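You operate a simulated robot arm through the tools that you are given. There is no shell and no other tool. Be economical: measure what you need, move in short steps, check, and stop when the job is done.

You are at the controls of a simulated robot arm. One attempt, no reset.

## Task
Wash out the red- and blue-handled brushes and close the open paint pot.
Fine: rinse each in the water jar and stand it in its own pot again.

The check looks at the end state, three seconds after you hand in, the way a careful person would. Anything else that was tipped, shoved, dropped, spilled or broken makes it a failure.

## Robot
A 7-joint arm with a two-finger parallel gripper, fixed in place. Base frame: the origin is at the foot of the arm, x ahead of it, y to its left, z up; the work surface is at about z = 8. Units: mm, rad, N and s.
With the tool pointing down near the work surface it reaches from about 240 to 620 mm from the base axis. Its first joint turns from -1.152 to 1.152 rad. Payload 2.6 kg.
Tool frame: the origin (TCP) lies between the finger pads and is the grasp point; the fingertips stand 30 mm ahead of it; z points along the fingers, y is the line along which they close. The gripper opens to 94 mm. The fingers are 28 mm wide and 10 mm thick; the gripper's body (50 by 96 mm) begins 55 mm behind the TCP.
Orientation is that of the tool frame in the base frame, as a unit quaternion [w, x, y, z]. With the fingers straight down and closing along the base's y, the tool's x points along the base's -x, its y along +y and its z along -z.

## Interface
- The arm moves only by the tool drive_tool. Its argument "commands" is a list of rows, each a list of 7 numbers: the finger opening in m, from 0 to 0.094, then the shift along the tool's x, y, z in units of 500 mm (1.0 is 500 mm), then the turn, a rotation vector about the tool's x, y, z in units of 180 degrees (1.0 is 180 degrees). In form: [[hand, tx, ty, tz, ax, ay, az], ...]. A call has 1 to 12 rows; each row is the pose to reach, as a shift and turn from the pose commanded when the call began, along the tool's axes at that moment. A call with a number of a shift or a turn outside -1 to 1 is refused whole. Rows are played at 5 a second. More than 50 mm and 0.15 rad between two rows, or a gripper value outside its range, and nothing of the call is played. A pose out of reach is approached as far as the arm can. The call stops where the force on the tool passes 40 N (or 10 N more than at its start, if that is more) or the arm is blocked; 0.2 s more then pass. Each finger travels about 72 mm/s and halts on what it meets, pressing with about 32 N; the grip force reading is that of the motor and also rises with nothing between the fingers. The clock runs only during rows and for 0.2 s after the last one: add rows that repeat a pose to give the fingers time. It gives the time, the measured TCP pose, the force on the tool (base axes), the opening and the grip force at its end, in the units of the frame above (readings bear some noise).
- Cameras (640 x 400 px; columns grow to the right, rows downward): "scene" is fixed at [39.7, 431.7, 571.7]; the picture's right is [-0.76, -0.65, 0.00], its down [-0.32, 0.38, -0.87] and it looks along [0.56, -0.66, -0.50] (base axes); focal length 266 px, centre (320, 200). "wrist" rides on the gripper at [76, 14, -102] in the tool frame; the picture's right is [-0.18, 0.98, 0.00], its down [-0.75, -0.14, -0.64] and it looks along [-0.63, -0.12, 0.77] (tool axes); focal length 243 px, centre (320, 200). There is no depth. A picture from a camera that has moved, and an enlarged one, comes with that camera's place and axes in the base frame and with its lens.
- capture(camera): a new picture of that camera. It takes no simulated time.
- close_up(camera, box): a new picture of the part [left, top, right, bottom] of that camera's present view, enlarged. It takes no simulated time.
- close_job(): hands the job in; it is judged then, once.

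Work in short steps. Places have to be worked out from the pictures, the camera data and where the tool is seen: move nearer, look again, correct. Check each grasp and each placing, and mend what went wrong. You have 120 turns and 68 pictures in all, those below and enlarged ones among them. Open the gripper and draw the arm clear of the work before you hand the job in, unless the task says otherwise; then end with one line.

The tools are called by a JSON object that holds its "name" and its "arguments". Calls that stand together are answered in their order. drive_tool: Moves the arm, as the interface text tells. Its arguments: {"type":"object","properties":{"commands":{"type":"array","items":{"type":"array","items":{"type":"number"}}}},"required":["commands"]} The other tools are called the same way: capture (camera) takes a picture; close_up (camera, box) takes an enlarged picture of a part of a camera's view; close_job () hands the job in.

At the start:

```text
time: 0.0
tool_pos: [284.4, -81.8, 432.3]
ee_rot: [0.0, -0.001, 1.0, 0.0]
contact_force: [-0.8, -0.1, 1.0]
opening: 93.9
grasp_force: 0.2
```

scene: 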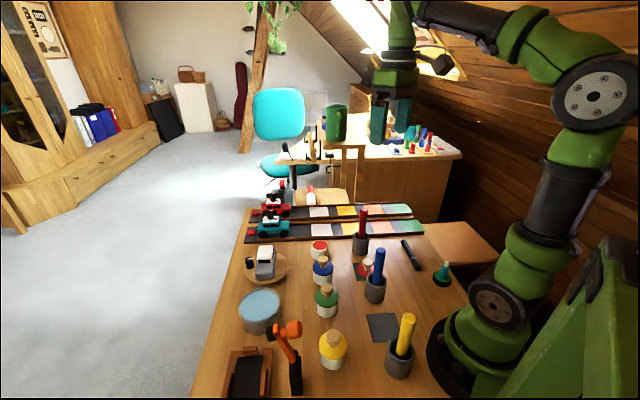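
wrist: 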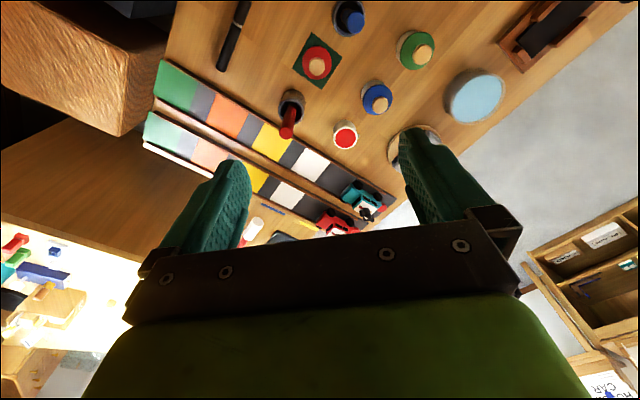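

I'll begin by looking closely at the table in both views.

{"name": "close_up", "arguments": {"camera": "scene", "box": [220, 190, 480, 400]}}

{"name": "close_up", "arguments": {"camera": "wrist", "box": [200, 0, 560, 220]}}

```text
1.90 times, centred on (350, 295) of scene
camera zoom: at [39.7, 431.7, 571.7], right [-0.76, -0.65, 0.0], down [-0.32, 0.38, -0.87], along [0.56, -0.66, -0.5], focal length 506 px, centre (263, 19)
```

zoom: 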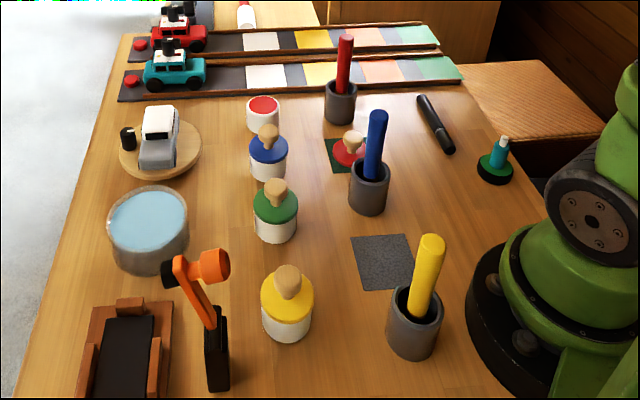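

```text
1.78 times, centred on (380, 110) of wrist
camera zoom: at [208.0, -68.2, 534.0], right [0.18, 0.98, 0.0], down [0.75, -0.14, 0.64], along [0.63, -0.12, -0.77], focal length 431 px, centre (213, 360)
```

zoom: 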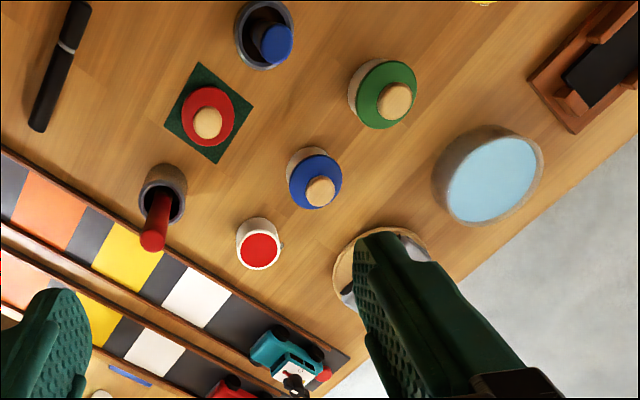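

The open pot is the red one, and its lid sits on the green square. I'll move lower behind the red brush for a better second view.

{"name": "drive_tool", "arguments": {"commands": [[0.094, 0.012, -0.029, 0.066, 0, 0, 0], [0.094, 0.024, -0.058, 0.132, 0, 0, 0], [0.094, 0.036, -0.087, 0.198, 0, 0, 0], [0.094, 0.048, -0.116, 0.264, 0, 0, 0], [0.094, 0.048, -0.116, 0.264, 0, 0, 0]]}}

{"name": "capture", "arguments": {"camera": "wrist"}}

```text
time: 1.2
tool_pos: [258.1, -142.4, 301.7]
ee_rot: [0.0, 0.0, 1.0, -0.001]
contact_force: [-1.4, -0.7, 0.1]
opening: 93.9
grasp_force: 0.2
```

```text
63 pictures are left
camera wrist: at [183.3, -127.6, 403.1], right [0.18, 0.98, 0.0], down [0.75, -0.14, 0.64], along [0.63, -0.12, -0.77], focal length 243 px, centre (320, 200)
```

wrist: 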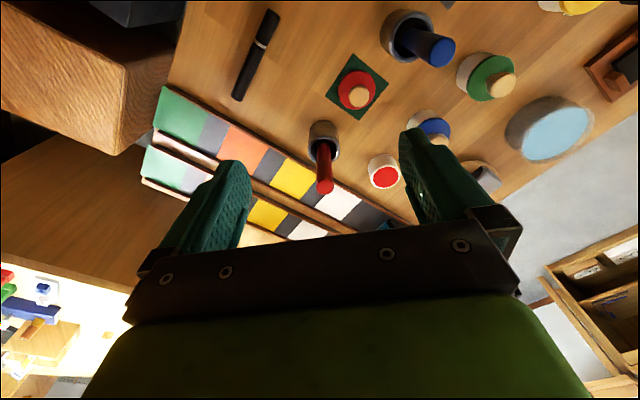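

I need finer pixels for the brush, pots and jar, so I'll enlarge this view.

{"name": "close_up", "arguments": {"camera": "wrist", "box": [290, 30, 450, 210]}}

{"name": "close_up", "arguments": {"camera": "wrist", "box": [370, 0, 610, 190]}}

{"name": "close_up", "arguments": {"camera": "scene", "box": [230, 200, 430, 325]}}

```text
2.22 times, centred on (370, 120) of wrist
camera zoom: at [183.3, -127.6, 403.1], right [0.18, 0.98, 0.0], down [0.75, -0.14, 0.64], along [0.63, -0.12, -0.77], focal length 539 px, centre (209, 378)
```

zoom: 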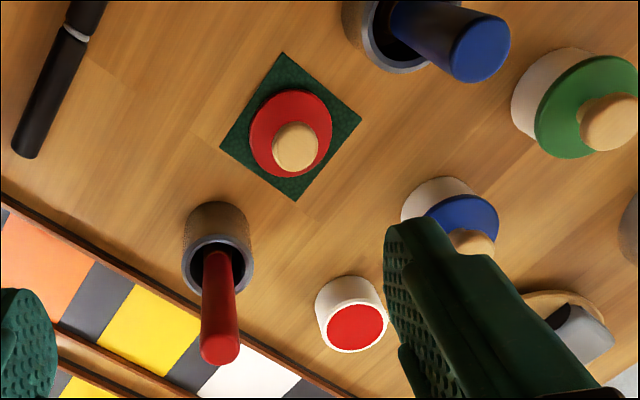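

```text
2.11 times, centred on (490, 95) of wrist
camera zoom: at [183.3, -127.6, 403.1], right [0.18, 0.98, 0.0], down [0.75, -0.14, 0.64], along [0.63, -0.12, -0.77], focal length 511 px, centre (-38, 421)
```

zoom: 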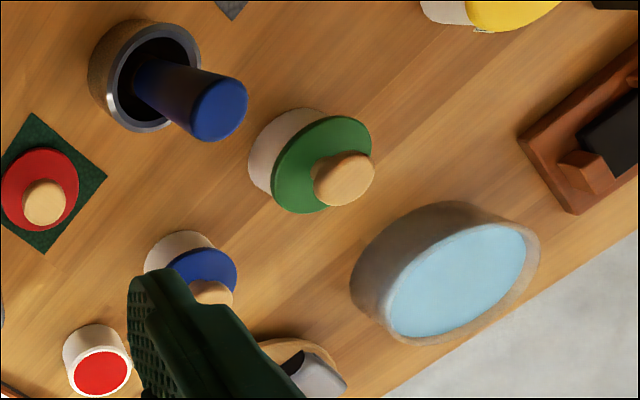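

```text
3.20 times, centred on (330, 262) of scene
camera zoom: at [39.7, 431.7, 571.7], right [-0.76, -0.65, 0.0], down [-0.32, 0.38, -0.87], along [0.56, -0.66, -0.5], focal length 850 px, centre (288, 0)
```

zoom: 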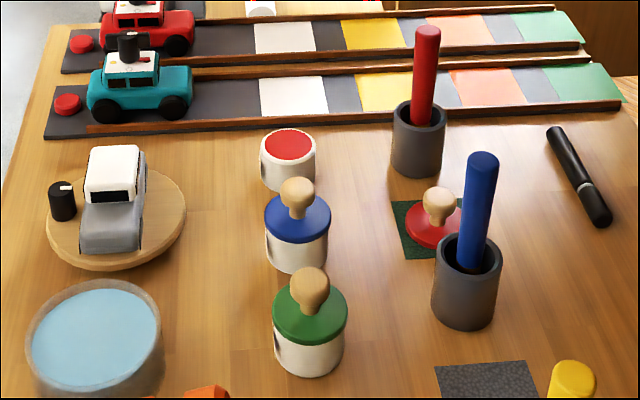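

My triangulation puts the red brush near vertical at (368,-157) with its top at z≈152, and its pot rim at z≈60. The blue brush is at (242,-30), the water jar at (413,206), the red pot at (452,-57) and the lid at (305,-93). I'll go above the red brush and stop just over it to check.

{"name": "drive_tool", "arguments": {"commands": [[0.094, -0.073, -0.009, 0, 0, 0, 0], [0.094, -0.146, -0.018, 0, 0, 0, 0], [0.094, -0.22, -0.029, 0, 0, 0, 0], [0.094, -0.22, -0.029, 0.09, 0, 0, 0], [0.094, -0.22, -0.029, 0.18, 0, 0, 0], [0.094, -0.22, -0.029, 0.2, 0, 0, 0], [0.094, -0.22, -0.029, 0.2, 0, 0, 0]]}}

{"name": "close_up", "arguments": {"camera": "scene", "box": [280, 120, 460, 280]}}

{"name": "capture", "arguments": {"camera": "wrist"}}

```text
time: 2.8
tool_pos: [369.7, -150.7, 201.2]
ee_rot: [0.0, 0.0, 1.0, 0.0]
contact_force: [-0.4, 0.6, 0.9]
opening: 94.0
grasp_force: 0.1
```

```text
2.50 times, centred on (370, 200) of scene
camera zoom: at [39.7, 431.7, 571.7], right [-0.76, -0.65, 0.0], down [-0.32, 0.38, -0.87], along [0.56, -0.66, -0.5], focal length 664 px, centre (195, 200)
```

zoom: 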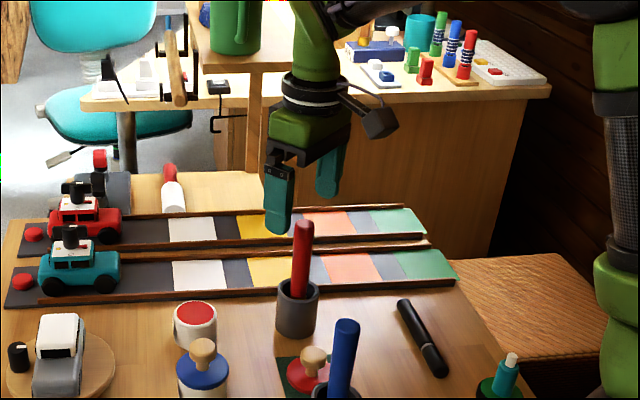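

```text
58 pictures are left
camera wrist: at [294.2, -137.7, 303.5], right [0.18, 0.98, 0.0], down [0.75, -0.14, 0.64], along [0.63, -0.12, -0.77], focal length 243 px, centre (320, 200)
```

wrist: 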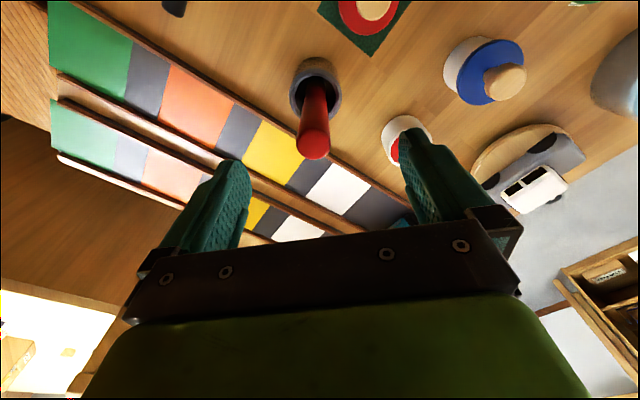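

The brush top measures about (368,-156), against a tool reading of (370,-151). I'll shift 4 mm in y and descend to z≈121 with the fingers open.

{"name": "drive_tool", "arguments": {"commands": [[0.094, 0.002, -0.008, 0.04, 0, 0, 0], [0.094, 0.002, -0.008, 0.08, 0, 0, 0], [0.094, 0.002, -0.008, 0.12, 0, 0, 0], [0.094, 0.002, -0.008, 0.16, 0, 0, 0], [0.094, 0.002, -0.008, 0.16, 0, 0, 0]]}}

{"name": "capture", "arguments": {"camera": "wrist"}}

{"name": "close_up", "arguments": {"camera": "scene", "box": [310, 170, 410, 270]}}

```text
time: 4.0
tool_pos: [367.3, -155.4, 121.0]
ee_rot: [0.0, 0.001, 1.0, 0.0]
contact_force: [0.3, -0.5, 0.7]
opening: 93.8
grasp_force: 0.0
```

```text
57 pictures are left
camera wrist: at [291.7, -141.7, 222.6], right [0.18, 0.98, 0.0], down [0.75, -0.14, 0.64], along [0.63, -0.12, -0.77], focal length 243 px, centre (320, 200)
```

wrist: 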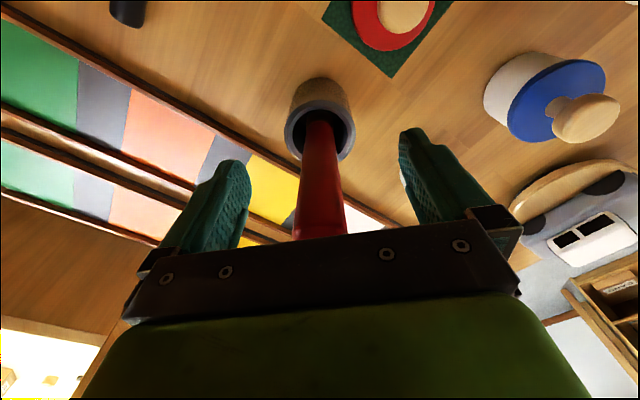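

```text
4.00 times, centred on (360, 220) of scene
camera zoom: at [39.7, 431.7, 571.7], right [-0.76, -0.65, 0.0], down [-0.32, 0.38, -0.87], along [0.56, -0.66, -0.5], focal length 1063 px, centre (160, 120)
```

zoom: 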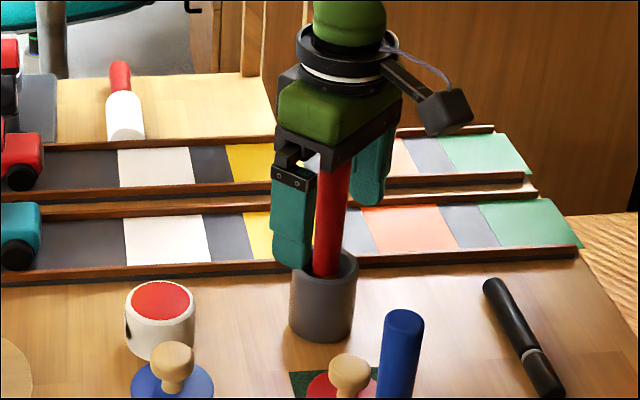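

The brush is centred between the fingers. I'll close now with a few hold rows.

{"name": "drive_tool", "arguments": {"commands": [[0.0, 0, 0, 0, 0, 0, 0], [0.0, 0, 0, 0, 0, 0, 0], [0.0, 0, 0, 0, 0, 0, 0], [0.0, 0, 0, 0, 0, 0, 0], [0.0, 0, 0, 0, 0, 0, 0]]}}

```text
time: 5.2
tool_pos: [367.6, -155.5, 120.9]
ee_rot: [0.0, 0.001, 1.0, -0.001]
contact_force: [-0.6, -0.6, -1.2]
opening: 21.5
grasp_force: 32.0
```

It gripped at 21.5 mm with 32 N. I'll lift straight up to z≈275 and check.

{"name": "drive_tool", "arguments": {"commands": [[0.0, 0, 0, -0.03, 0, 0, 0], [0.0, 0, 0, -0.07, 0, 0, 0], [0.0, 0, 0, -0.12, 0, 0, 0], [0.0, 0, 0, -0.18, 0, 0, 0], [0.0, 0, 0, -0.25, 0, 0, 0], [0.0, 0, 0, -0.31, 0, 0, 0], [0.0, 0, 0, -0.31, 0, 0, 0]]}}

{"name": "capture", "arguments": {"camera": "scene"}}

{"name": "capture", "arguments": {"camera": "wrist"}}

```text
time: 6.8
tool_pos: [370.0, -157.5, 274.0]
ee_rot: [0.0, 0.0, 1.0, 0.0]
contact_force: [-1.2, 0.6, -0.5]
opening: 21.2
grasp_force: 32.1
```

```text
55 pictures are left
```

scene: 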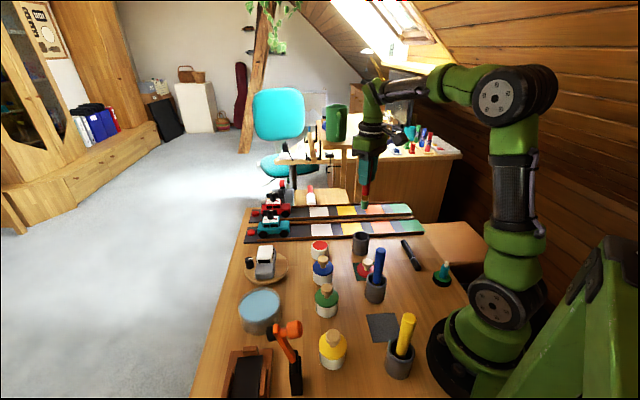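

```text
54 pictures are left
camera wrist: at [292.6, -142.9, 375.8], right [0.18, 0.98, 0.0], down [0.75, -0.14, 0.64], along [0.63, -0.12, -0.77], focal length 243 px, centre (320, 200)
```

wrist: 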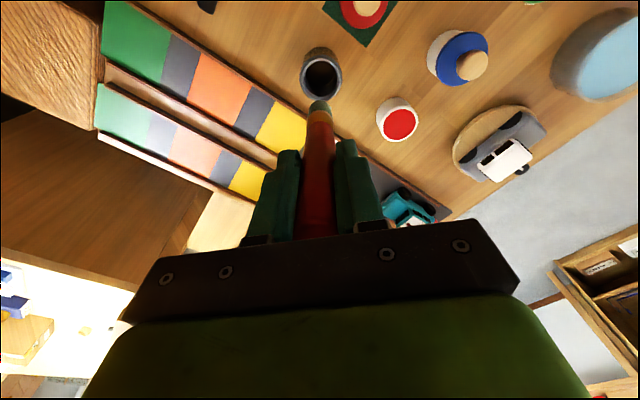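

It's lifted and the pot stayed put. I'll measure the bristle tip before moving on.

{"name": "close_up", "arguments": {"camera": "scene", "box": [320, 140, 410, 260]}}

{"name": "close_up", "arguments": {"camera": "wrist", "box": [260, 30, 380, 150]}}

```text
3.33 times, centred on (365, 200) of scene
camera zoom: at [39.7, 431.7, 571.7], right [-0.76, -0.65, 0.0], down [-0.32, 0.38, -0.87], along [0.56, -0.66, -0.5], focal length 886 px, centre (170, 200)
```

zoom: 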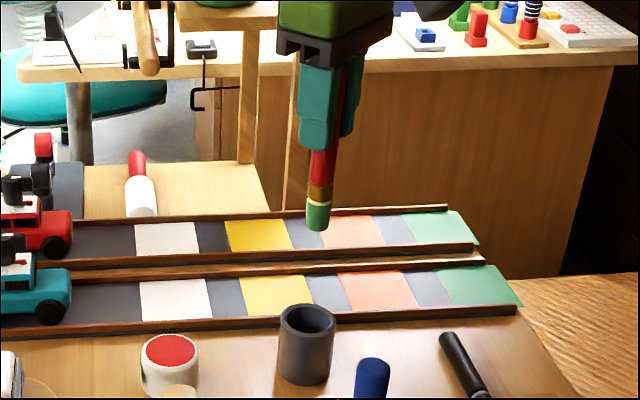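

```text
3.33 times, centred on (320, 90) of wrist
camera zoom: at [292.6, -142.9, 375.8], right [0.18, 0.98, 0.0], down [0.75, -0.14, 0.64], along [0.63, -0.12, -0.77], focal length 809 px, centre (320, 567)
```

zoom: 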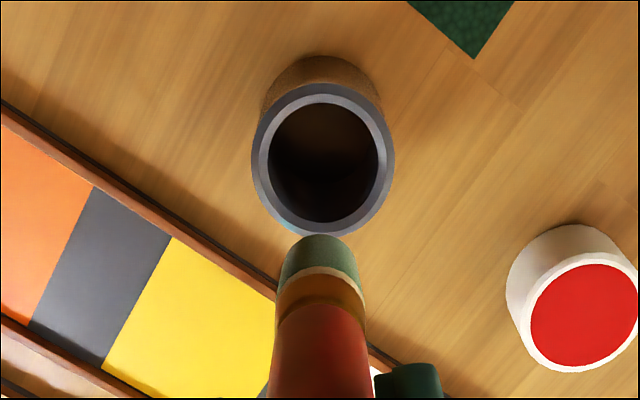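

The bristles carry green paint, and the tip hangs 113 mm below the TCP. I'll carry the brush level to above the jar, near (413,206), and look.

{"name": "drive_tool", "arguments": {"commands": [[0.0, -0.01, 0.08, 0, 0, 0, 0], [0.0, -0.02, 0.16, 0, 0, 0, 0], [0.0, -0.03, 0.24, 0, 0, 0, 0], [0.0, -0.04, 0.32, 0, 0, 0, 0], [0.0, -0.05, 0.4, 0, 0, 0, 0], [0.0, -0.06, 0.48, 0, 0, 0, 0], [0.0, -0.07, 0.56, 0, 0, 0, 0], [0.0, -0.078, 0.64, 0, 0, 0, 0], [0.0, -0.084, 0.71, 0, 0, 0, 0], [0.0, -0.084, 0.71, 0, 0, 0, 0]]}}

{"name": "capture", "arguments": {"camera": "scene"}}

{"name": "capture", "arguments": {"camera": "wrist"}}

```text
time: 9.0
tool_pos: [414.9, 193.9, 274.1]
ee_rot: [0.0, -0.001, 1.0, -0.001]
contact_force: [-0.5, -0.2, 0.7]
opening: 21.7
grasp_force: 31.8
```

```text
51 pictures are left
```

scene: 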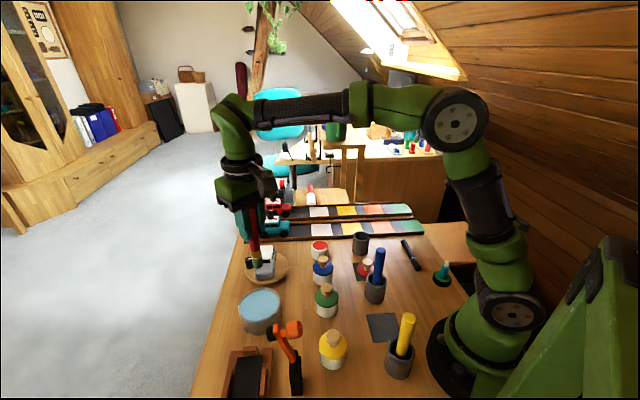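

```text
50 pictures are left
camera wrist: at [339.7, 207.2, 375.6], right [0.18, 0.98, 0.0], down [0.75, -0.14, 0.64], along [0.63, -0.12, -0.77], focal length 243 px, centre (320, 200)
```

wrist: 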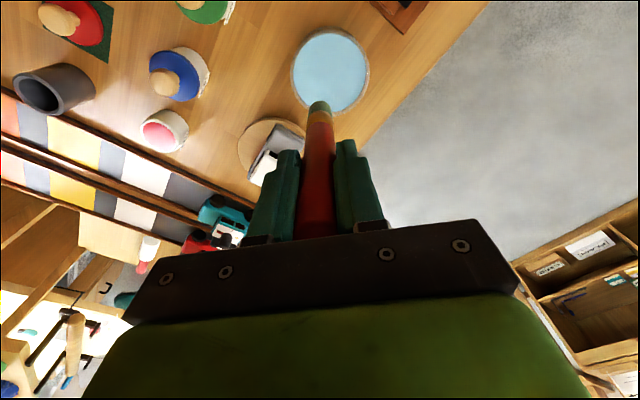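

The jar centre measures (411,205). I'll shift 10 mm in y and descend until the tip is just above the rim, then check.

{"name": "drive_tool", "arguments": {"commands": [[0.0, 0.007, 0.021, 0.0, 0, 0, 0], [0.0, 0.007, 0.021, 0.07, 0, 0, 0], [0.0, 0.007, 0.021, 0.14, 0, 0, 0], [0.0, 0.007, 0.021, 0.18, 0, 0, 0], [0.0, 0.007, 0.021, 0.18, 0, 0, 0]]}}

{"name": "close_up", "arguments": {"camera": "scene", "box": [200, 220, 320, 350]}}

{"name": "capture", "arguments": {"camera": "wrist"}}

```text
time: 10.2
tool_pos: [409.0, 206.9, 183.9]
ee_rot: [0.0, 0.0, 1.0, 0.001]
contact_force: [-0.1, 0.6, -0.7]
opening: 21.3
grasp_force: 31.7
```

```text
3.08 times, centred on (260, 285) of scene
camera zoom: at [39.7, 431.7, 571.7], right [-0.76, -0.65, 0.0], down [-0.32, 0.38, -0.87], along [0.56, -0.66, -0.5], focal length 818 px, centre (505, -62)
```

zoom: 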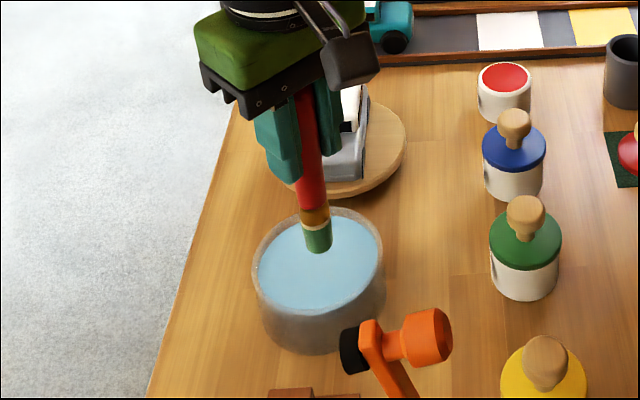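

```text
48 pictures are left
camera wrist: at [332.6, 220.3, 286.0], right [0.18, 0.98, 0.0], down [0.75, -0.14, 0.64], along [0.63, -0.12, -0.77], focal length 243 px, centre (320, 200)
```

wrist: 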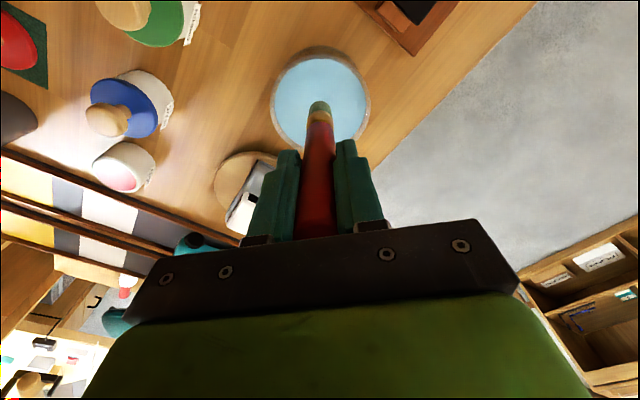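

The tip is over the middle of the water. I'll dip until the tip is at z≈18, swirl gently a few times and stop within the call.

{"name": "drive_tool", "arguments": {"commands": [[0.0, 0, 0, 0.04, 0, 0, 0], [0.0, 0, 0, 0.08, 0, 0, 0], [0.0, 0, 0, 0.106, 0, 0, 0], [0.0, 0.016, 0, 0.106, 0, 0, 0], [0.0, 0, 0.016, 0.106, 0, 0, 0], [0.0, -0.016, 0, 0.106, 0, 0, 0], [0.0, 0, -0.016, 0.106, 0, 0, 0], [0.0, 0.016, 0, 0.106, 0, 0, 0], [0.0, 0, 0.016, 0.106, 0, 0, 0], [0.0, -0.016, 0, 0.106, 0, 0, 0], [0.0, 0, -0.016, 0.106, 0, 0, 0], [0.0, 0, 0, 0.106, 0, 0, 0]]}}

{"name": "close_up", "arguments": {"camera": "scene", "box": [200, 220, 320, 350]}}

```text
time: 12.8
tool_pos: [407.9, 206.6, 131.3]
ee_rot: [0.0, 0.001, 1.0, -0.001]
contact_force: [0.3, -5.1, 13.1]
opening: 21.4
grasp_force: 31.9
```

```text
3.08 times, centred on (260, 285) of scene
camera zoom: at [39.7, 431.6, 571.8], right [-0.76, -0.65, 0.0], down [-0.32, 0.38, -0.87], along [0.56, -0.66, -0.5], focal length 818 px, centre (505, -62)
```

zoom: 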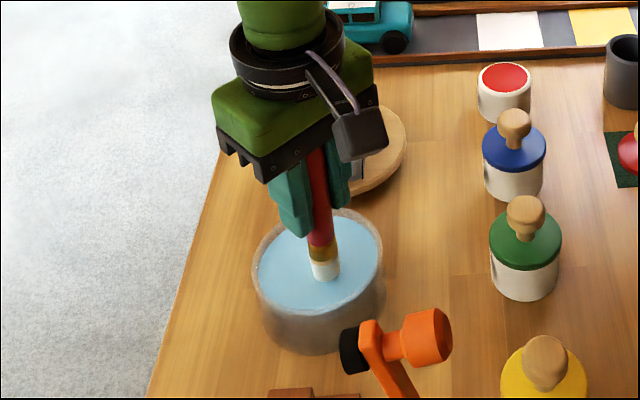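

The bristles have turned white, and 13 N upward shows the tip is touching the bottom. I'll lift straight out and inspect.

{"name": "drive_tool", "arguments": {"commands": [[0.0, 0, 0, -0.03, 0, 0, 0], [0.0, 0, 0, -0.09, 0, 0, 0], [0.0, 0, 0, -0.17, 0, 0, 0], [0.0, 0, 0, -0.25, 0, 0, 0], [0.0, 0, 0, -0.3, 0, 0, 0], [0.0, 0, 0, -0.3, 0, 0, 0]]}}

{"name": "close_up", "arguments": {"camera": "scene", "box": [200, 170, 320, 350]}}

{"name": "close_up", "arguments": {"camera": "wrist", "box": [240, 20, 400, 180]}}

```text
time: 14.2
tool_pos: [405.4, 208.5, 283.1]
ee_rot: [0.0, -0.001, 1.0, -0.001]
contact_force: [0.1, -1.1, -0.6]
opening: 21.8
grasp_force: 31.7
```

```text
2.22 times, centred on (260, 260) of scene
camera zoom: at [39.7, 431.7, 571.7], right [-0.76, -0.65, 0.0], down [-0.32, 0.38, -0.87], along [0.56, -0.66, -0.5], focal length 591 px, centre (453, 67)
```

zoom: 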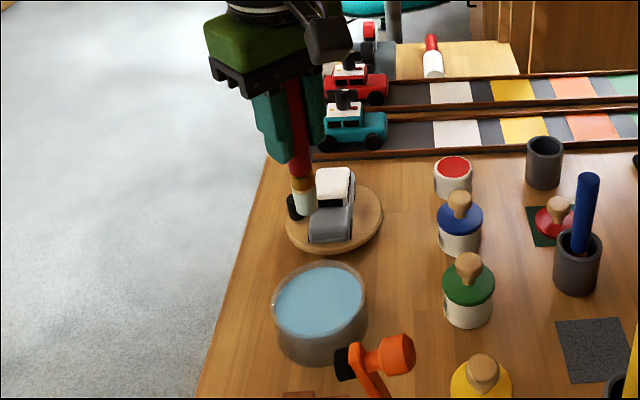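

```text
2.50 times, centred on (320, 100) of wrist
camera zoom: at [329.1, 222.3, 383.6], right [0.18, 0.98, 0.0], down [0.75, -0.14, 0.64], along [0.63, -0.12, -0.77], focal length 606 px, centre (320, 450)
```

zoom: 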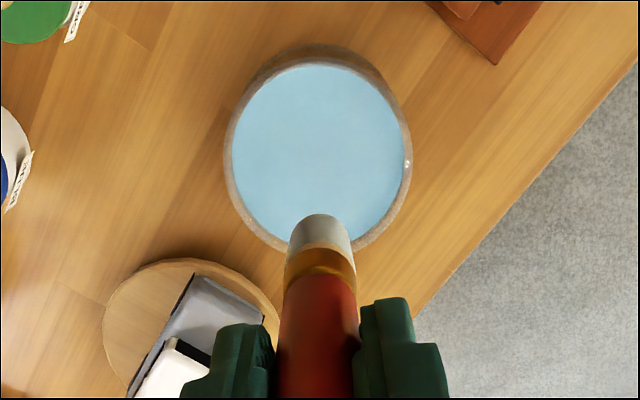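

The bristles are clean, with the tip now about 109 mm below the TCP. I'll carry it back along exactly the reverse shift to above its pot.

{"name": "drive_tool", "arguments": {"commands": [[0.0, 0.008, -0.08, 0, 0, 0, 0], [0.0, 0.016, -0.16, 0, 0, 0, 0], [0.0, 0.025, -0.24, 0, 0, 0, 0], [0.0, 0.034, -0.32, 0, 0, 0, 0], [0.0, 0.042, -0.4, 0, 0, 0, 0], [0.0, 0.05, -0.48, 0, 0, 0, 0], [0.0, 0.058, -0.56, 0, 0, 0, 0], [0.0, 0.067, -0.64, 0, 0, 0, 0], [0.0, 0.077, -0.731, 0, 0, 0, 0], [0.0, 0.077, -0.731, 0.09, 0, 0, 0], [0.0, 0.077, -0.731, 0.18, 0, 0, 0], [0.0, 0.077, -0.731, 0.18, 0, 0, 0]]}}

{"name": "close_up", "arguments": {"camera": "wrist", "box": [240, 20, 400, 180]}}

{"name": "close_up", "arguments": {"camera": "scene", "box": [310, 160, 410, 280]}}

```text
time: 16.8
tool_pos: [365.7, -158.1, 193.7]
ee_rot: [0.001, 0.001, 1.0, 0.0]
contact_force: [0.5, -0.2, -0.1]
opening: 21.5
grasp_force: 32.1
```

```text
2.50 times, centred on (320, 100) of wrist
camera zoom: at [289.8, -144.0, 294.6], right [0.18, 0.98, 0.0], down [0.75, -0.14, 0.64], along [0.63, -0.12, -0.77], focal length 606 px, centre (320, 450)
```

zoom: 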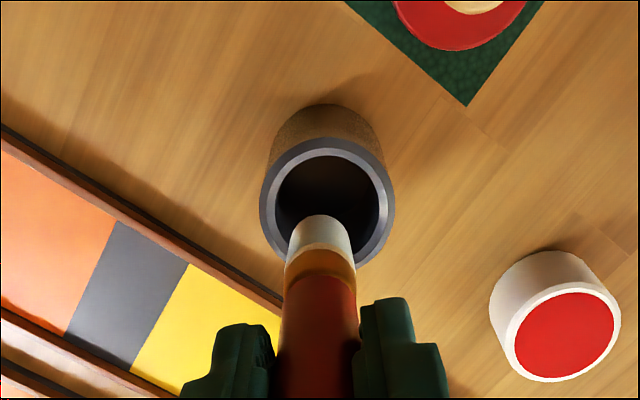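

```text
3.33 times, centred on (360, 220) of scene
camera zoom: at [39.7, 431.7, 571.7], right [-0.76, -0.65, 0.0], down [-0.32, 0.38, -0.87], along [0.56, -0.66, -0.5], focal length 886 px, centre (187, 133)
```

zoom: 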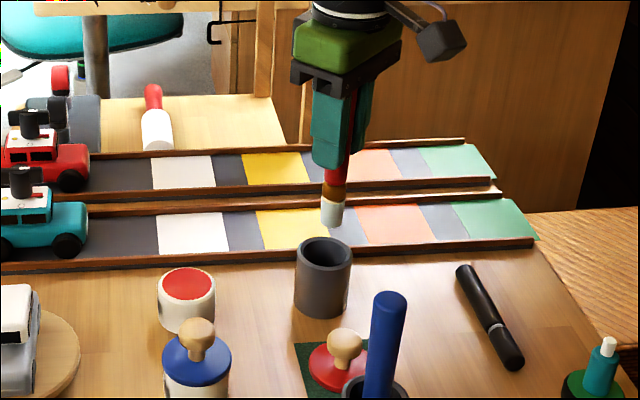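

The tip is within 3 mm of the pot axis. I'll nudge +2 mm in y and lower it into the pot until it nearly touches.

{"name": "drive_tool", "arguments": {"commands": [[0.0, 0, 0.004, 0.0, 0, 0, 0], [0.0, 0, 0.004, 0.05, 0, 0, 0], [0.0, 0, 0.004, 0.1, 0, 0, 0], [0.0, 0, 0.004, 0.13, 0, 0, 0], [0.0, 0, 0.004, 0.146, 0, 0, 0], [0.0, 0, 0.004, 0.146, 0, 0, 0]]}}

{"name": "close_up", "arguments": {"camera": "scene", "box": [310, 160, 410, 280]}}

```text
time: 18.2
tool_pos: [371.9, -156.7, 119.1]
ee_rot: [0.0, 0.0, 1.0, 0.0]
contact_force: [-0.4, 0.3, -0.3]
opening: 21.6
grasp_force: 31.8
```

```text
3.33 times, centred on (360, 220) of scene
camera zoom: at [39.7, 431.7, 571.7], right [-0.76, -0.65, 0.0], down [-0.32, 0.38, -0.87], along [0.56, -0.66, -0.5], focal length 886 px, centre (187, 133)
```

zoom: 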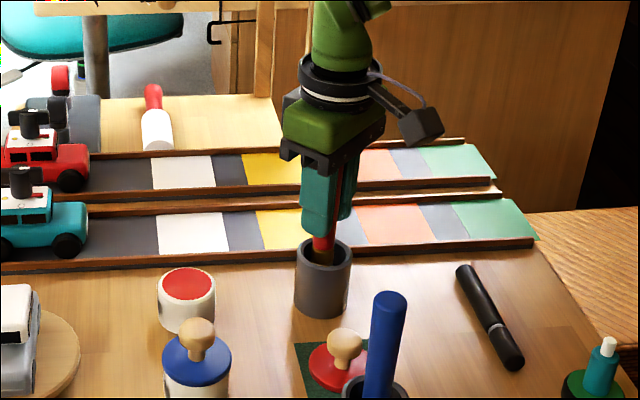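

There's no contact yet, so I'll lower a few more millimetres in small steps.

{"name": "drive_tool", "arguments": {"commands": [[0.0, 0, 0, 0.003, 0, 0, 0], [0.0, 0, 0, 0.006, 0, 0, 0], [0.0, 0, 0, 0.006, 0, 0, 0]]}}

```text
time: 19.0
tool_pos: [370.1, -156.5, 114.9]
ee_rot: [0.0, 0.0, 1.0, 0.0]
contact_force: [0.0, -0.1, -0.2]
opening: 21.7
grasp_force: 31.6
```

Still free; I'll try 4 mm more.

{"name": "drive_tool", "arguments": {"commands": [[0.0, 0, 0, 0.003, 0, 0, 0], [0.0, 0, 0, 0.006, 0, 0, 0], [0.0, 0, 0, 0.006, 0, 0, 0]]}}

```text
time: 19.8
tool_pos: [369.4, -157.2, 112.7]
ee_rot: [0.001, -0.001, 1.0, 0.001]
contact_force: [0.5, -0.6, -0.2]
opening: 21.4
grasp_force: 31.9
```

Still no contact force; I'll go 4 mm further.

{"name": "drive_tool", "arguments": {"commands": [[0.0, 0, 0, 0.003, 0, 0, 0], [0.0, 0, 0, 0.006, 0, 0, 0], [0.0, 0, 0, 0.008, 0, 0, 0], [0.0, 0, 0, 0.008, 0, 0, 0]]}}

{"name": "close_up", "arguments": {"camera": "scene", "box": [330, 180, 390, 260]}}

```text
time: 20.8
tool_pos: [369.2, -157.4, 109.1]
ee_rot: [0.0, 0.0, 1.0, 0.0]
contact_force: [1.2, 0.4, -1.2]
opening: 21.5
grasp_force: 31.6
```

```text
5.00 times, centred on (360, 220) of scene
camera zoom: at [39.7, 431.7, 571.7], right [-0.76, -0.65, 0.0], down [-0.32, 0.38, -0.87], along [0.56, -0.66, -0.5], focal length 1329 px, centre (120, 100)
```

zoom: 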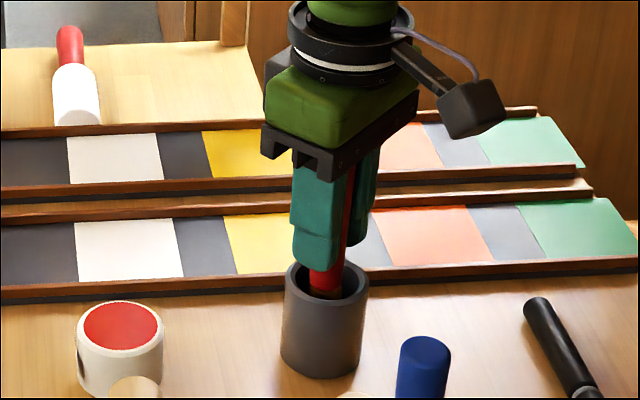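

The fingertips still clear the rim by about 15 mm. I'll carry on down in 2 mm steps.

{"name": "drive_tool", "arguments": {"commands": [[0.0, 0, 0, 0.004, 0, 0, 0], [0.0, 0, 0, 0.008, 0, 0, 0], [0.0, 0, 0, 0.008, 0, 0, 0]]}}

```text
time: 21.6
tool_pos: [371.1, -157.6, 105.8]
ee_rot: [0.002, 0.0, 1.0, -0.001]
contact_force: [-4.2, 1.7, 20.8]
opening: 21.5
grasp_force: 31.4
```

Contact is firm at z≈106, so the brush is on the pot floor. I'll back off 1 mm, then open slowly.

{"name": "drive_tool", "arguments": {"commands": [[0.0, 0, 0, -0.002, 0, 0, 0], [0.03, 0, 0, -0.002, 0, 0, 0], [0.05, 0, 0, -0.002, 0, 0, 0], [0.094, 0, 0, -0.002, 0, 0, 0], [0.094, 0, 0, -0.002, 0, 0, 0], [0.094, 0, 0, -0.002, 0, 0, 0]]}}

{"name": "close_up", "arguments": {"camera": "scene", "box": [310, 160, 410, 280]}}

{"name": "capture", "arguments": {"camera": "wrist"}}

```text
time: 23.0
tool_pos: [369.1, -157.7, 106.5]
ee_rot: [0.0, 0.0, 1.0, 0.0]
contact_force: [-0.3, -0.4, -0.3]
opening: 93.6
grasp_force: 0.0
```

```text
3.33 times, centred on (360, 220) of scene
camera zoom: at [39.7, 431.7, 571.7], right [-0.76, -0.65, 0.0], down [-0.32, 0.38, -0.87], along [0.56, -0.66, -0.5], focal length 886 px, centre (187, 133)
```

zoom: 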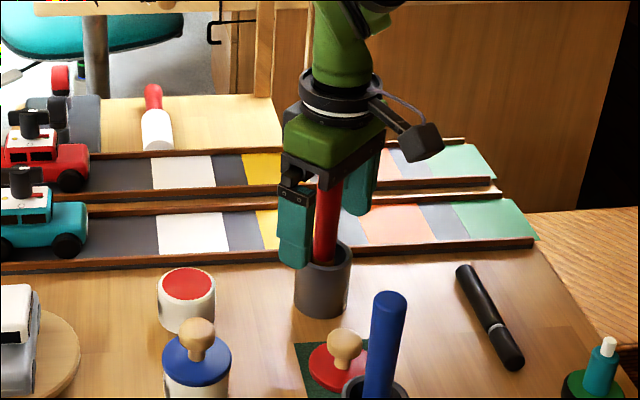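

```text
39 pictures are left
camera wrist: at [293.1, -143.0, 207.7], right [0.18, 0.98, 0.0], down [0.75, -0.14, 0.64], along [0.63, -0.12, -0.77], focal length 243 px, centre (320, 200)
```

wrist: 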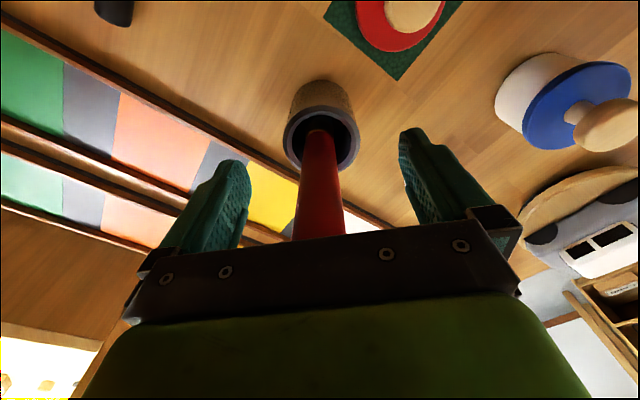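

The red brush stands freely in its pot. I'll rise straight up, then move to above the blue brush at about (243,-30).

{"name": "drive_tool", "arguments": {"commands": [[0.094, 0, 0, -0.08, 0, 0, 0], [0.094, 0, 0, -0.16, 0, 0, 0], [0.094, 0, 0, -0.24, 0, 0, 0], [0.094, 0, 0, -0.32, 0, 0, 0], [0.094, 0.05, 0.05, -0.35, 0, 0, 0], [0.094, 0.11, 0.11, -0.35, 0, 0, 0], [0.094, 0.17, 0.17, -0.35, 0, 0, 0], [0.094, 0.22, 0.22, -0.35, 0, 0, 0], [0.094, 0.25, 0.254, -0.35, 0, 0, 0], [0.094, 0.25, 0.254, -0.28, 0, 0, 0], [0.094, 0.25, 0.254, -0.2, 0, 0, 0], [0.094, 0.25, 0.254, -0.2, 0, 0, 0]]}}

{"name": "capture", "arguments": {"camera": "scene"}}

{"name": "capture", "arguments": {"camera": "wrist"}}

```text
time: 25.6
tool_pos: [246.0, -29.7, 204.6]
ee_rot: [0.0, 0.0, 1.0, 0.0]
contact_force: [0.4, 0.0, -0.7]
opening: 94.1
grasp_force: 0.0
```

```text
38 pictures are left
```

scene: 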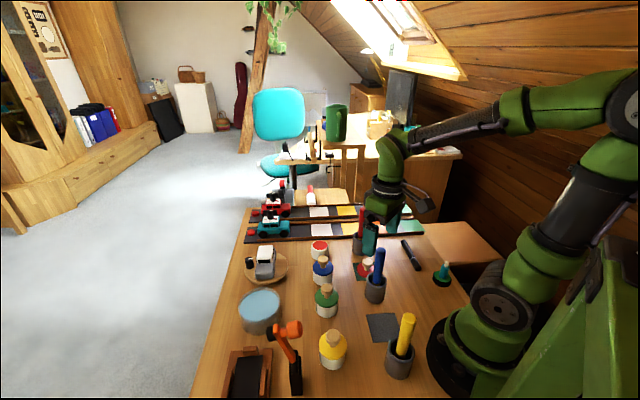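

```text
37 pictures are left
camera wrist: at [169.8, -15.6, 306.2], right [0.18, 0.98, 0.0], down [0.75, -0.14, 0.64], along [0.63, -0.12, -0.77], focal length 243 px, centre (320, 200)
```

wrist: 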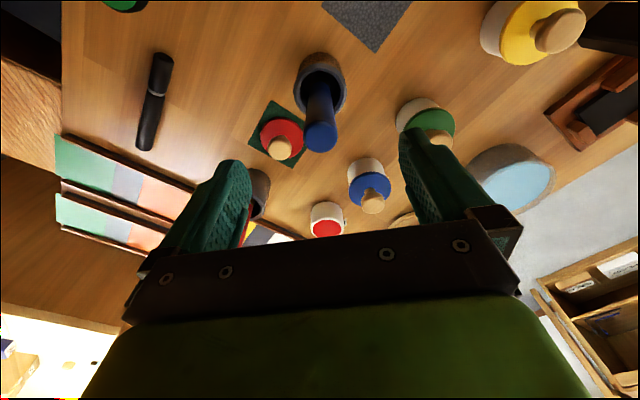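

The blue brush top measures about (240,-29). I'll correct x by −5 mm and descend to the grip height of z≈122.

{"name": "drive_tool", "arguments": {"commands": [[0.094, 0.01, 0, 0.04, 0, 0, 0], [0.094, 0.01, 0, 0.08, 0, 0, 0], [0.094, 0.01, 0, 0.12, 0, 0, 0], [0.094, 0.01, 0, 0.164, 0, 0, 0], [0.094, 0.01, 0, 0.164, 0, 0, 0]]}}

{"name": "capture", "arguments": {"camera": "wrist"}}

{"name": "close_up", "arguments": {"camera": "scene", "box": [330, 200, 430, 320]}}

```text
time: 26.8
tool_pos: [239.7, -31.2, 122.2]
ee_rot: [0.0, -0.001, 1.0, 0.0]
contact_force: [-0.8, -0.6, -0.9]
opening: 94.0
grasp_force: 0.1
```

```text
36 pictures are left
camera wrist: at [163.9, -17.2, 224.9], right [0.18, 0.98, 0.0], down [0.75, -0.14, 0.64], along [0.63, -0.12, -0.77], focal length 243 px, centre (320, 200)
```

wrist: 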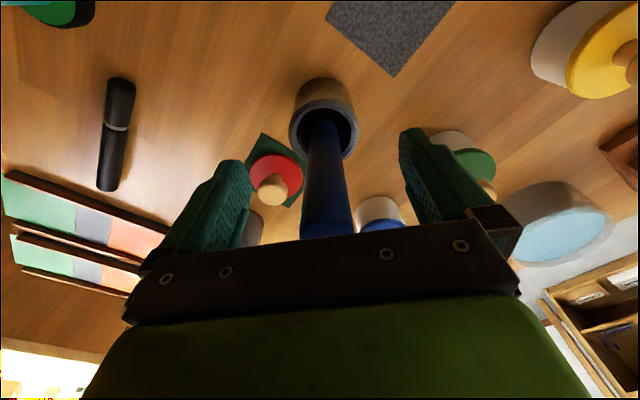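

```text
3.33 times, centred on (380, 260) of scene
camera zoom: at [39.7, 431.7, 571.7], right [-0.76, -0.65, 0.0], down [-0.32, 0.38, -0.87], along [0.56, -0.66, -0.5], focal length 886 px, centre (120, 0)
```

zoom: 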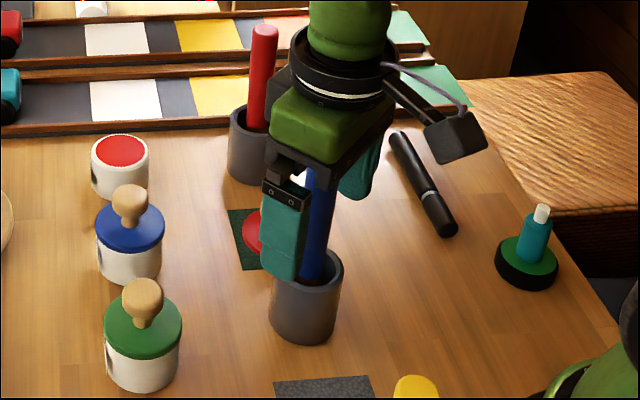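

The blue brush is between the fingers much as the red one was. Closing.

{"name": "drive_tool", "arguments": {"commands": [[0.0, 0, 0, 0, 0, 0, 0], [0.0, 0, 0, 0, 0, 0, 0], [0.0, 0, 0, 0, 0, 0, 0], [0.0, 0, 0, 0, 0, 0, 0], [0.0, 0, 0, 0, 0, 0, 0]]}}

```text
time: 28.0
tool_pos: [239.5, -30.9, 123.3]
ee_rot: [0.0, 0.0, 1.0, 0.001]
contact_force: [-0.5, 0.2, -0.9]
opening: 21.5
grasp_force: 32.1
```

Gripped at 21.5 mm. I'll lift straight up to z≈282.

{"name": "drive_tool", "arguments": {"commands": [[0.0, 0, 0, -0.03, 0, 0, 0], [0.0, 0, 0, -0.07, 0, 0, 0], [0.0, 0, 0, -0.12, 0, 0, 0], [0.0, 0, 0, -0.18, 0, 0, 0], [0.0, 0, 0, -0.25, 0, 0, 0], [0.0, 0, 0, -0.32, 0, 0, 0], [0.0, 0, 0, -0.32, 0, 0, 0]]}}

{"name": "close_up", "arguments": {"camera": "scene", "box": [320, 140, 440, 320]}}

{"name": "close_up", "arguments": {"camera": "wrist", "box": [240, 20, 400, 180]}}

```text
time: 29.6
tool_pos: [239.7, -29.0, 283.3]
ee_rot: [0.0, -0.001, 1.0, 0.001]
contact_force: [0.3, -0.3, -1.6]
opening: 21.5
grasp_force: 32.0
```

```text
2.22 times, centred on (380, 230) of scene
camera zoom: at [39.7, 431.7, 571.7], right [-0.76, -0.65, 0.0], down [-0.32, 0.38, -0.87], along [0.56, -0.66, -0.5], focal length 591 px, centre (187, 133)
```

zoom: 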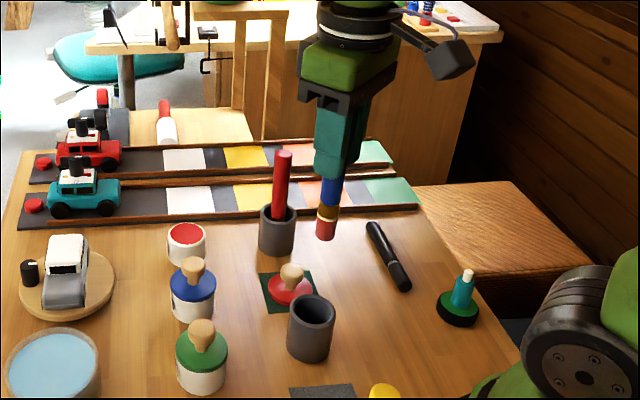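

```text
2.50 times, centred on (320, 100) of wrist
camera zoom: at [163.5, -15.4, 384.8], right [0.18, 0.98, 0.0], down [0.75, -0.14, 0.64], along [0.63, -0.12, -0.77], focal length 606 px, centre (320, 450)
```

zoom: 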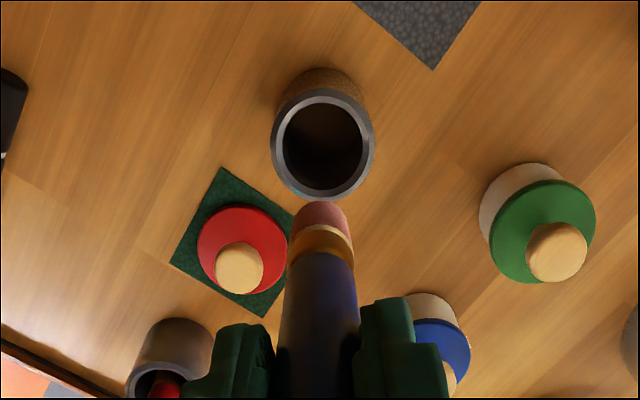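

The blue brush carries red paint and its pot is undisturbed. I'll move over the jar centre at about (410,206) and lower to just above the rim.

{"name": "drive_tool", "arguments": {"commands": [[0.0, -0.049, 0.067, 0, 0, 0, 0], [0.0, -0.097, 0.135, 0, 0, 0, 0], [0.0, -0.146, 0.202, 0, 0, 0, 0], [0.0, -0.194, 0.27, 0, 0, 0, 0], [0.0, -0.243, 0.337, 0, 0, 0, 0], [0.0, -0.291, 0.404, 0, 0, 0, 0], [0.0, -0.34, 0.472, 0, 0, 0, 0], [0.0, -0.34, 0.472, 0.08, 0, 0, 0], [0.0, -0.34, 0.472, 0.16, 0, 0, 0], [0.0, -0.34, 0.472, 0.2, 0, 0, 0], [0.0, -0.34, 0.472, 0.2, 0, 0, 0]]}}

{"name": "close_up", "arguments": {"camera": "wrist", "box": [240, 20, 400, 180]}}

{"name": "close_up", "arguments": {"camera": "scene", "box": [200, 220, 320, 350]}}

```text
time: 32.0
tool_pos: [409.1, 207.7, 183.6]
ee_rot: [0.0, 0.0, 1.0, 0.0]
contact_force: [0.2, 0.9, 0.1]
opening: 21.3
grasp_force: 32.7
```

```text
2.50 times, centred on (320, 100) of wrist
camera zoom: at [333.9, 220.7, 286.4], right [0.18, 0.98, 0.0], down [0.75, -0.14, 0.64], along [0.63, -0.12, -0.77], focal length 606 px, centre (320, 450)
```

zoom: 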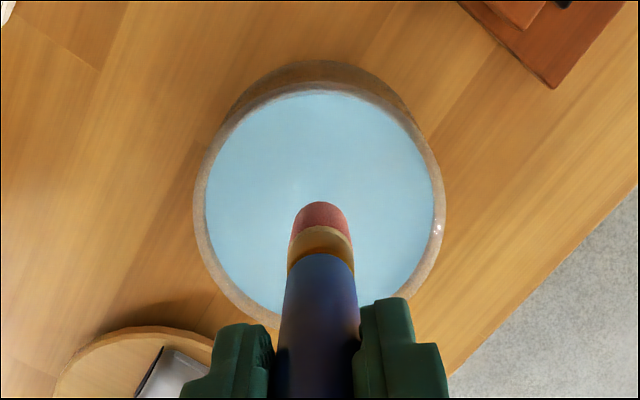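

```text
3.08 times, centred on (260, 285) of scene
camera zoom: at [39.7, 431.7, 571.7], right [-0.76, -0.65, 0.0], down [-0.32, 0.38, -0.87], along [0.56, -0.66, -0.5], focal length 818 px, centre (505, -62)
```

zoom: 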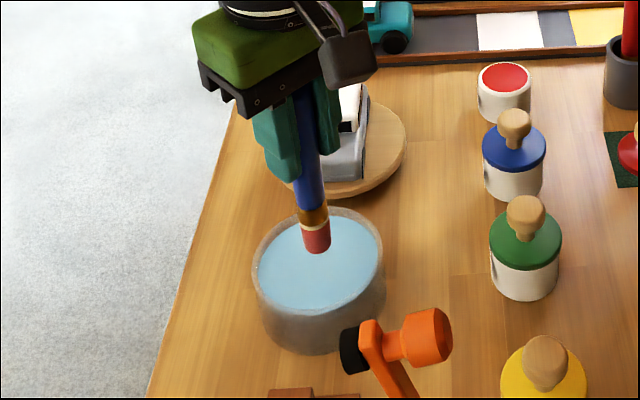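

It's centred over the water again. The bottom contacted early last time, so I'll dip less deep to a tip height of z≈33, with a small swirl.

{"name": "drive_tool", "arguments": {"commands": [[0.0, 0, 0, 0.04, 0, 0, 0], [0.0, 0, 0, 0.074, 0, 0, 0], [0.0, 0.014, 0, 0.074, 0, 0, 0], [0.0, 0, 0.014, 0.074, 0, 0, 0], [0.0, -0.014, 0, 0.074, 0, 0, 0], [0.0, 0, -0.014, 0.074, 0, 0, 0], [0.0, 0, 0, 0.074, 0, 0, 0], [0.0, 0, 0, 0.074, 0, 0, 0]]}}

{"name": "close_up", "arguments": {"camera": "scene", "box": [200, 220, 320, 350]}}

```text
time: 33.8
tool_pos: [411.0, 207.5, 149.5]
ee_rot: [0.001, 0.0, 1.0, 0.0]
contact_force: [0.1, -3.1, 7.8]
opening: 21.6
grasp_force: 32.1
```

```text
3.08 times, centred on (260, 285) of scene
camera zoom: at [39.7, 431.7, 571.8], right [-0.76, -0.65, 0.0], down [-0.32, 0.38, -0.87], along [0.56, -0.66, -0.5], focal length 818 px, centre (505, -62)
```

zoom: 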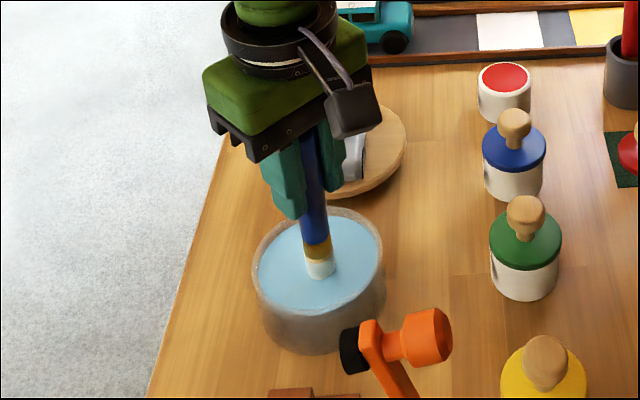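

The bristles are white now and the bottom contact was light. I'll lift straight out.

{"name": "drive_tool", "arguments": {"commands": [[0.0, 0, 0, -0.03, 0, 0, 0], [0.0, 0, 0, -0.09, 0, 0, 0], [0.0, 0, 0, -0.17, 0, 0, 0], [0.0, 0, 0, -0.24, 0, 0, 0], [0.0, 0, 0, -0.274, 0, 0, 0], [0.0, 0, 0, -0.274, 0, 0, 0]]}}

{"name": "close_up", "arguments": {"camera": "scene", "box": [200, 170, 320, 350]}}

```text
time: 35.2
tool_pos: [408.5, 207.4, 287.4]
ee_rot: [0.0, 0.0, 1.0, 0.0]
contact_force: [-0.5, 0.2, 0.1]
opening: 21.6
grasp_force: 31.9
```

```text
2.22 times, centred on (260, 260) of scene
camera zoom: at [39.7, 431.7, 571.7], right [-0.76, -0.65, 0.0], down [-0.32, 0.38, -0.87], along [0.56, -0.66, -0.5], focal length 591 px, centre (453, 67)
```

zoom: 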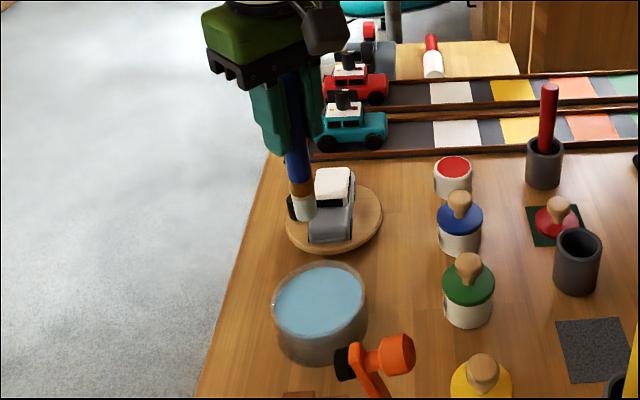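

The brush is clean. I'll return with the exact reverse shift to above the blue brush's pot and lower partway.

{"name": "drive_tool", "arguments": {"commands": [[0.0, 0.049, -0.067, 0, 0, 0, 0], [0.0, 0.097, -0.135, 0, 0, 0, 0], [0.0, 0.146, -0.202, 0, 0, 0, 0], [0.0, 0.194, -0.27, 0, 0, 0, 0], [0.0, 0.243, -0.337, 0, 0, 0, 0], [0.0, 0.291, -0.404, 0, 0, 0, 0], [0.0, 0.34, -0.472, 0, 0, 0, 0], [0.0, 0.34, -0.472, 0.08, 0, 0, 0], [0.0, 0.34, -0.472, 0.16, 0, 0, 0], [0.0, 0.34, -0.472, 0.18, 0, 0, 0], [0.0, 0.34, -0.472, 0.18, 0, 0, 0]]}}

{"name": "close_up", "arguments": {"camera": "wrist", "box": [240, 20, 400, 180]}}

```text
time: 37.6
tool_pos: [237.8, -27.6, 194.4]
ee_rot: [0.0, 0.0, 1.0, 0.001]
contact_force: [0.0, 0.7, -1.1]
opening: 21.8
grasp_force: 32.2
```

```text
2.50 times, centred on (320, 100) of wrist
camera zoom: at [161.1, -13.5, 296.6], right [0.18, 0.98, 0.0], down [0.75, -0.14, 0.64], along [0.63, -0.12, -0.77], focal length 606 px, centre (320, 450)
```

zoom: 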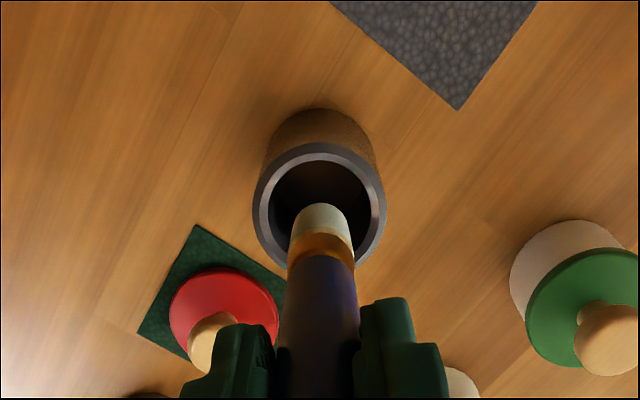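

The tip is within 3 mm of the pot axis. Lowering to z≈122.

{"name": "drive_tool", "arguments": {"commands": [[0.0, -0.003, 0, 0.05, 0, 0, 0], [0.0, -0.003, 0, 0.1, 0, 0, 0], [0.0, -0.003, 0, 0.13, 0, 0, 0], [0.0, -0.003, 0, 0.144, 0, 0, 0], [0.0, -0.003, 0, 0.144, 0, 0, 0]]}}

```text
time: 38.8
tool_pos: [241.4, -28.5, 122.7]
ee_rot: [0.001, 0.0, 1.0, 0.0]
contact_force: [-0.5, -0.1, 0.2]
opening: 21.3
grasp_force: 31.8
```

No contact yet; I'll go down another 4 mm.

{"name": "drive_tool", "arguments": {"commands": [[0.0, 0, 0, 0.004, 0, 0, 0], [0.0, 0, 0, 0.008, 0, 0, 0], [0.0, 0, 0, 0.008, 0, 0, 0]]}}

```text
time: 39.6
tool_pos: [241.2, -29.3, 118.4]
ee_rot: [0.003, 0.0, 1.0, -0.001]
contact_force: [3.5, 4.4, 20.6]
opening: 21.6
grasp_force: 32.2
```

Contact is at z≈118, as expected, so I'll back off 1 mm and open gradually.

{"name": "drive_tool", "arguments": {"commands": [[0.0, 0, 0, -0.002, 0, 0, 0], [0.03, 0, 0, -0.002, 0, 0, 0], [0.05, 0, 0, -0.002, 0, 0, 0], [0.094, 0, 0, -0.002, 0, 0, 0], [0.094, 0, 0, -0.002, 0, 0, 0], [0.094, 0, 0, -0.002, 0, 0, 0]]}}

{"name": "capture", "arguments": {"camera": "wrist"}}

```text
time: 41.0
tool_pos: [240.8, -29.3, 119.2]
ee_rot: [0.0, 0.0, 1.0, 0.001]
contact_force: [-0.8, 0.3, 0.4]
opening: 94.0
grasp_force: 0.1
```

```text
27 pictures are left
camera wrist: at [164.7, -15.8, 220.3], right [0.18, 0.98, 0.0], down [0.75, -0.14, 0.64], along [0.63, -0.12, -0.77], focal length 243 px, centre (320, 200)
```

wrist: 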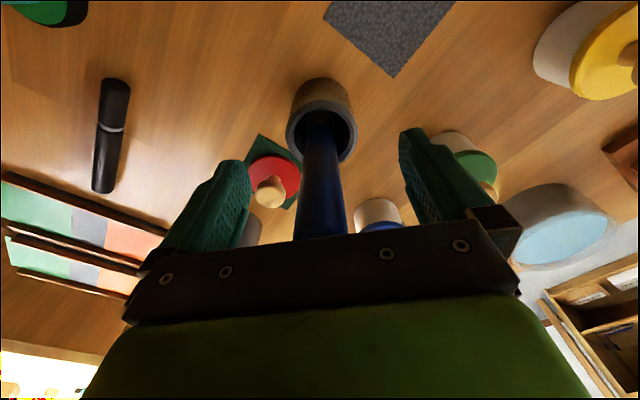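

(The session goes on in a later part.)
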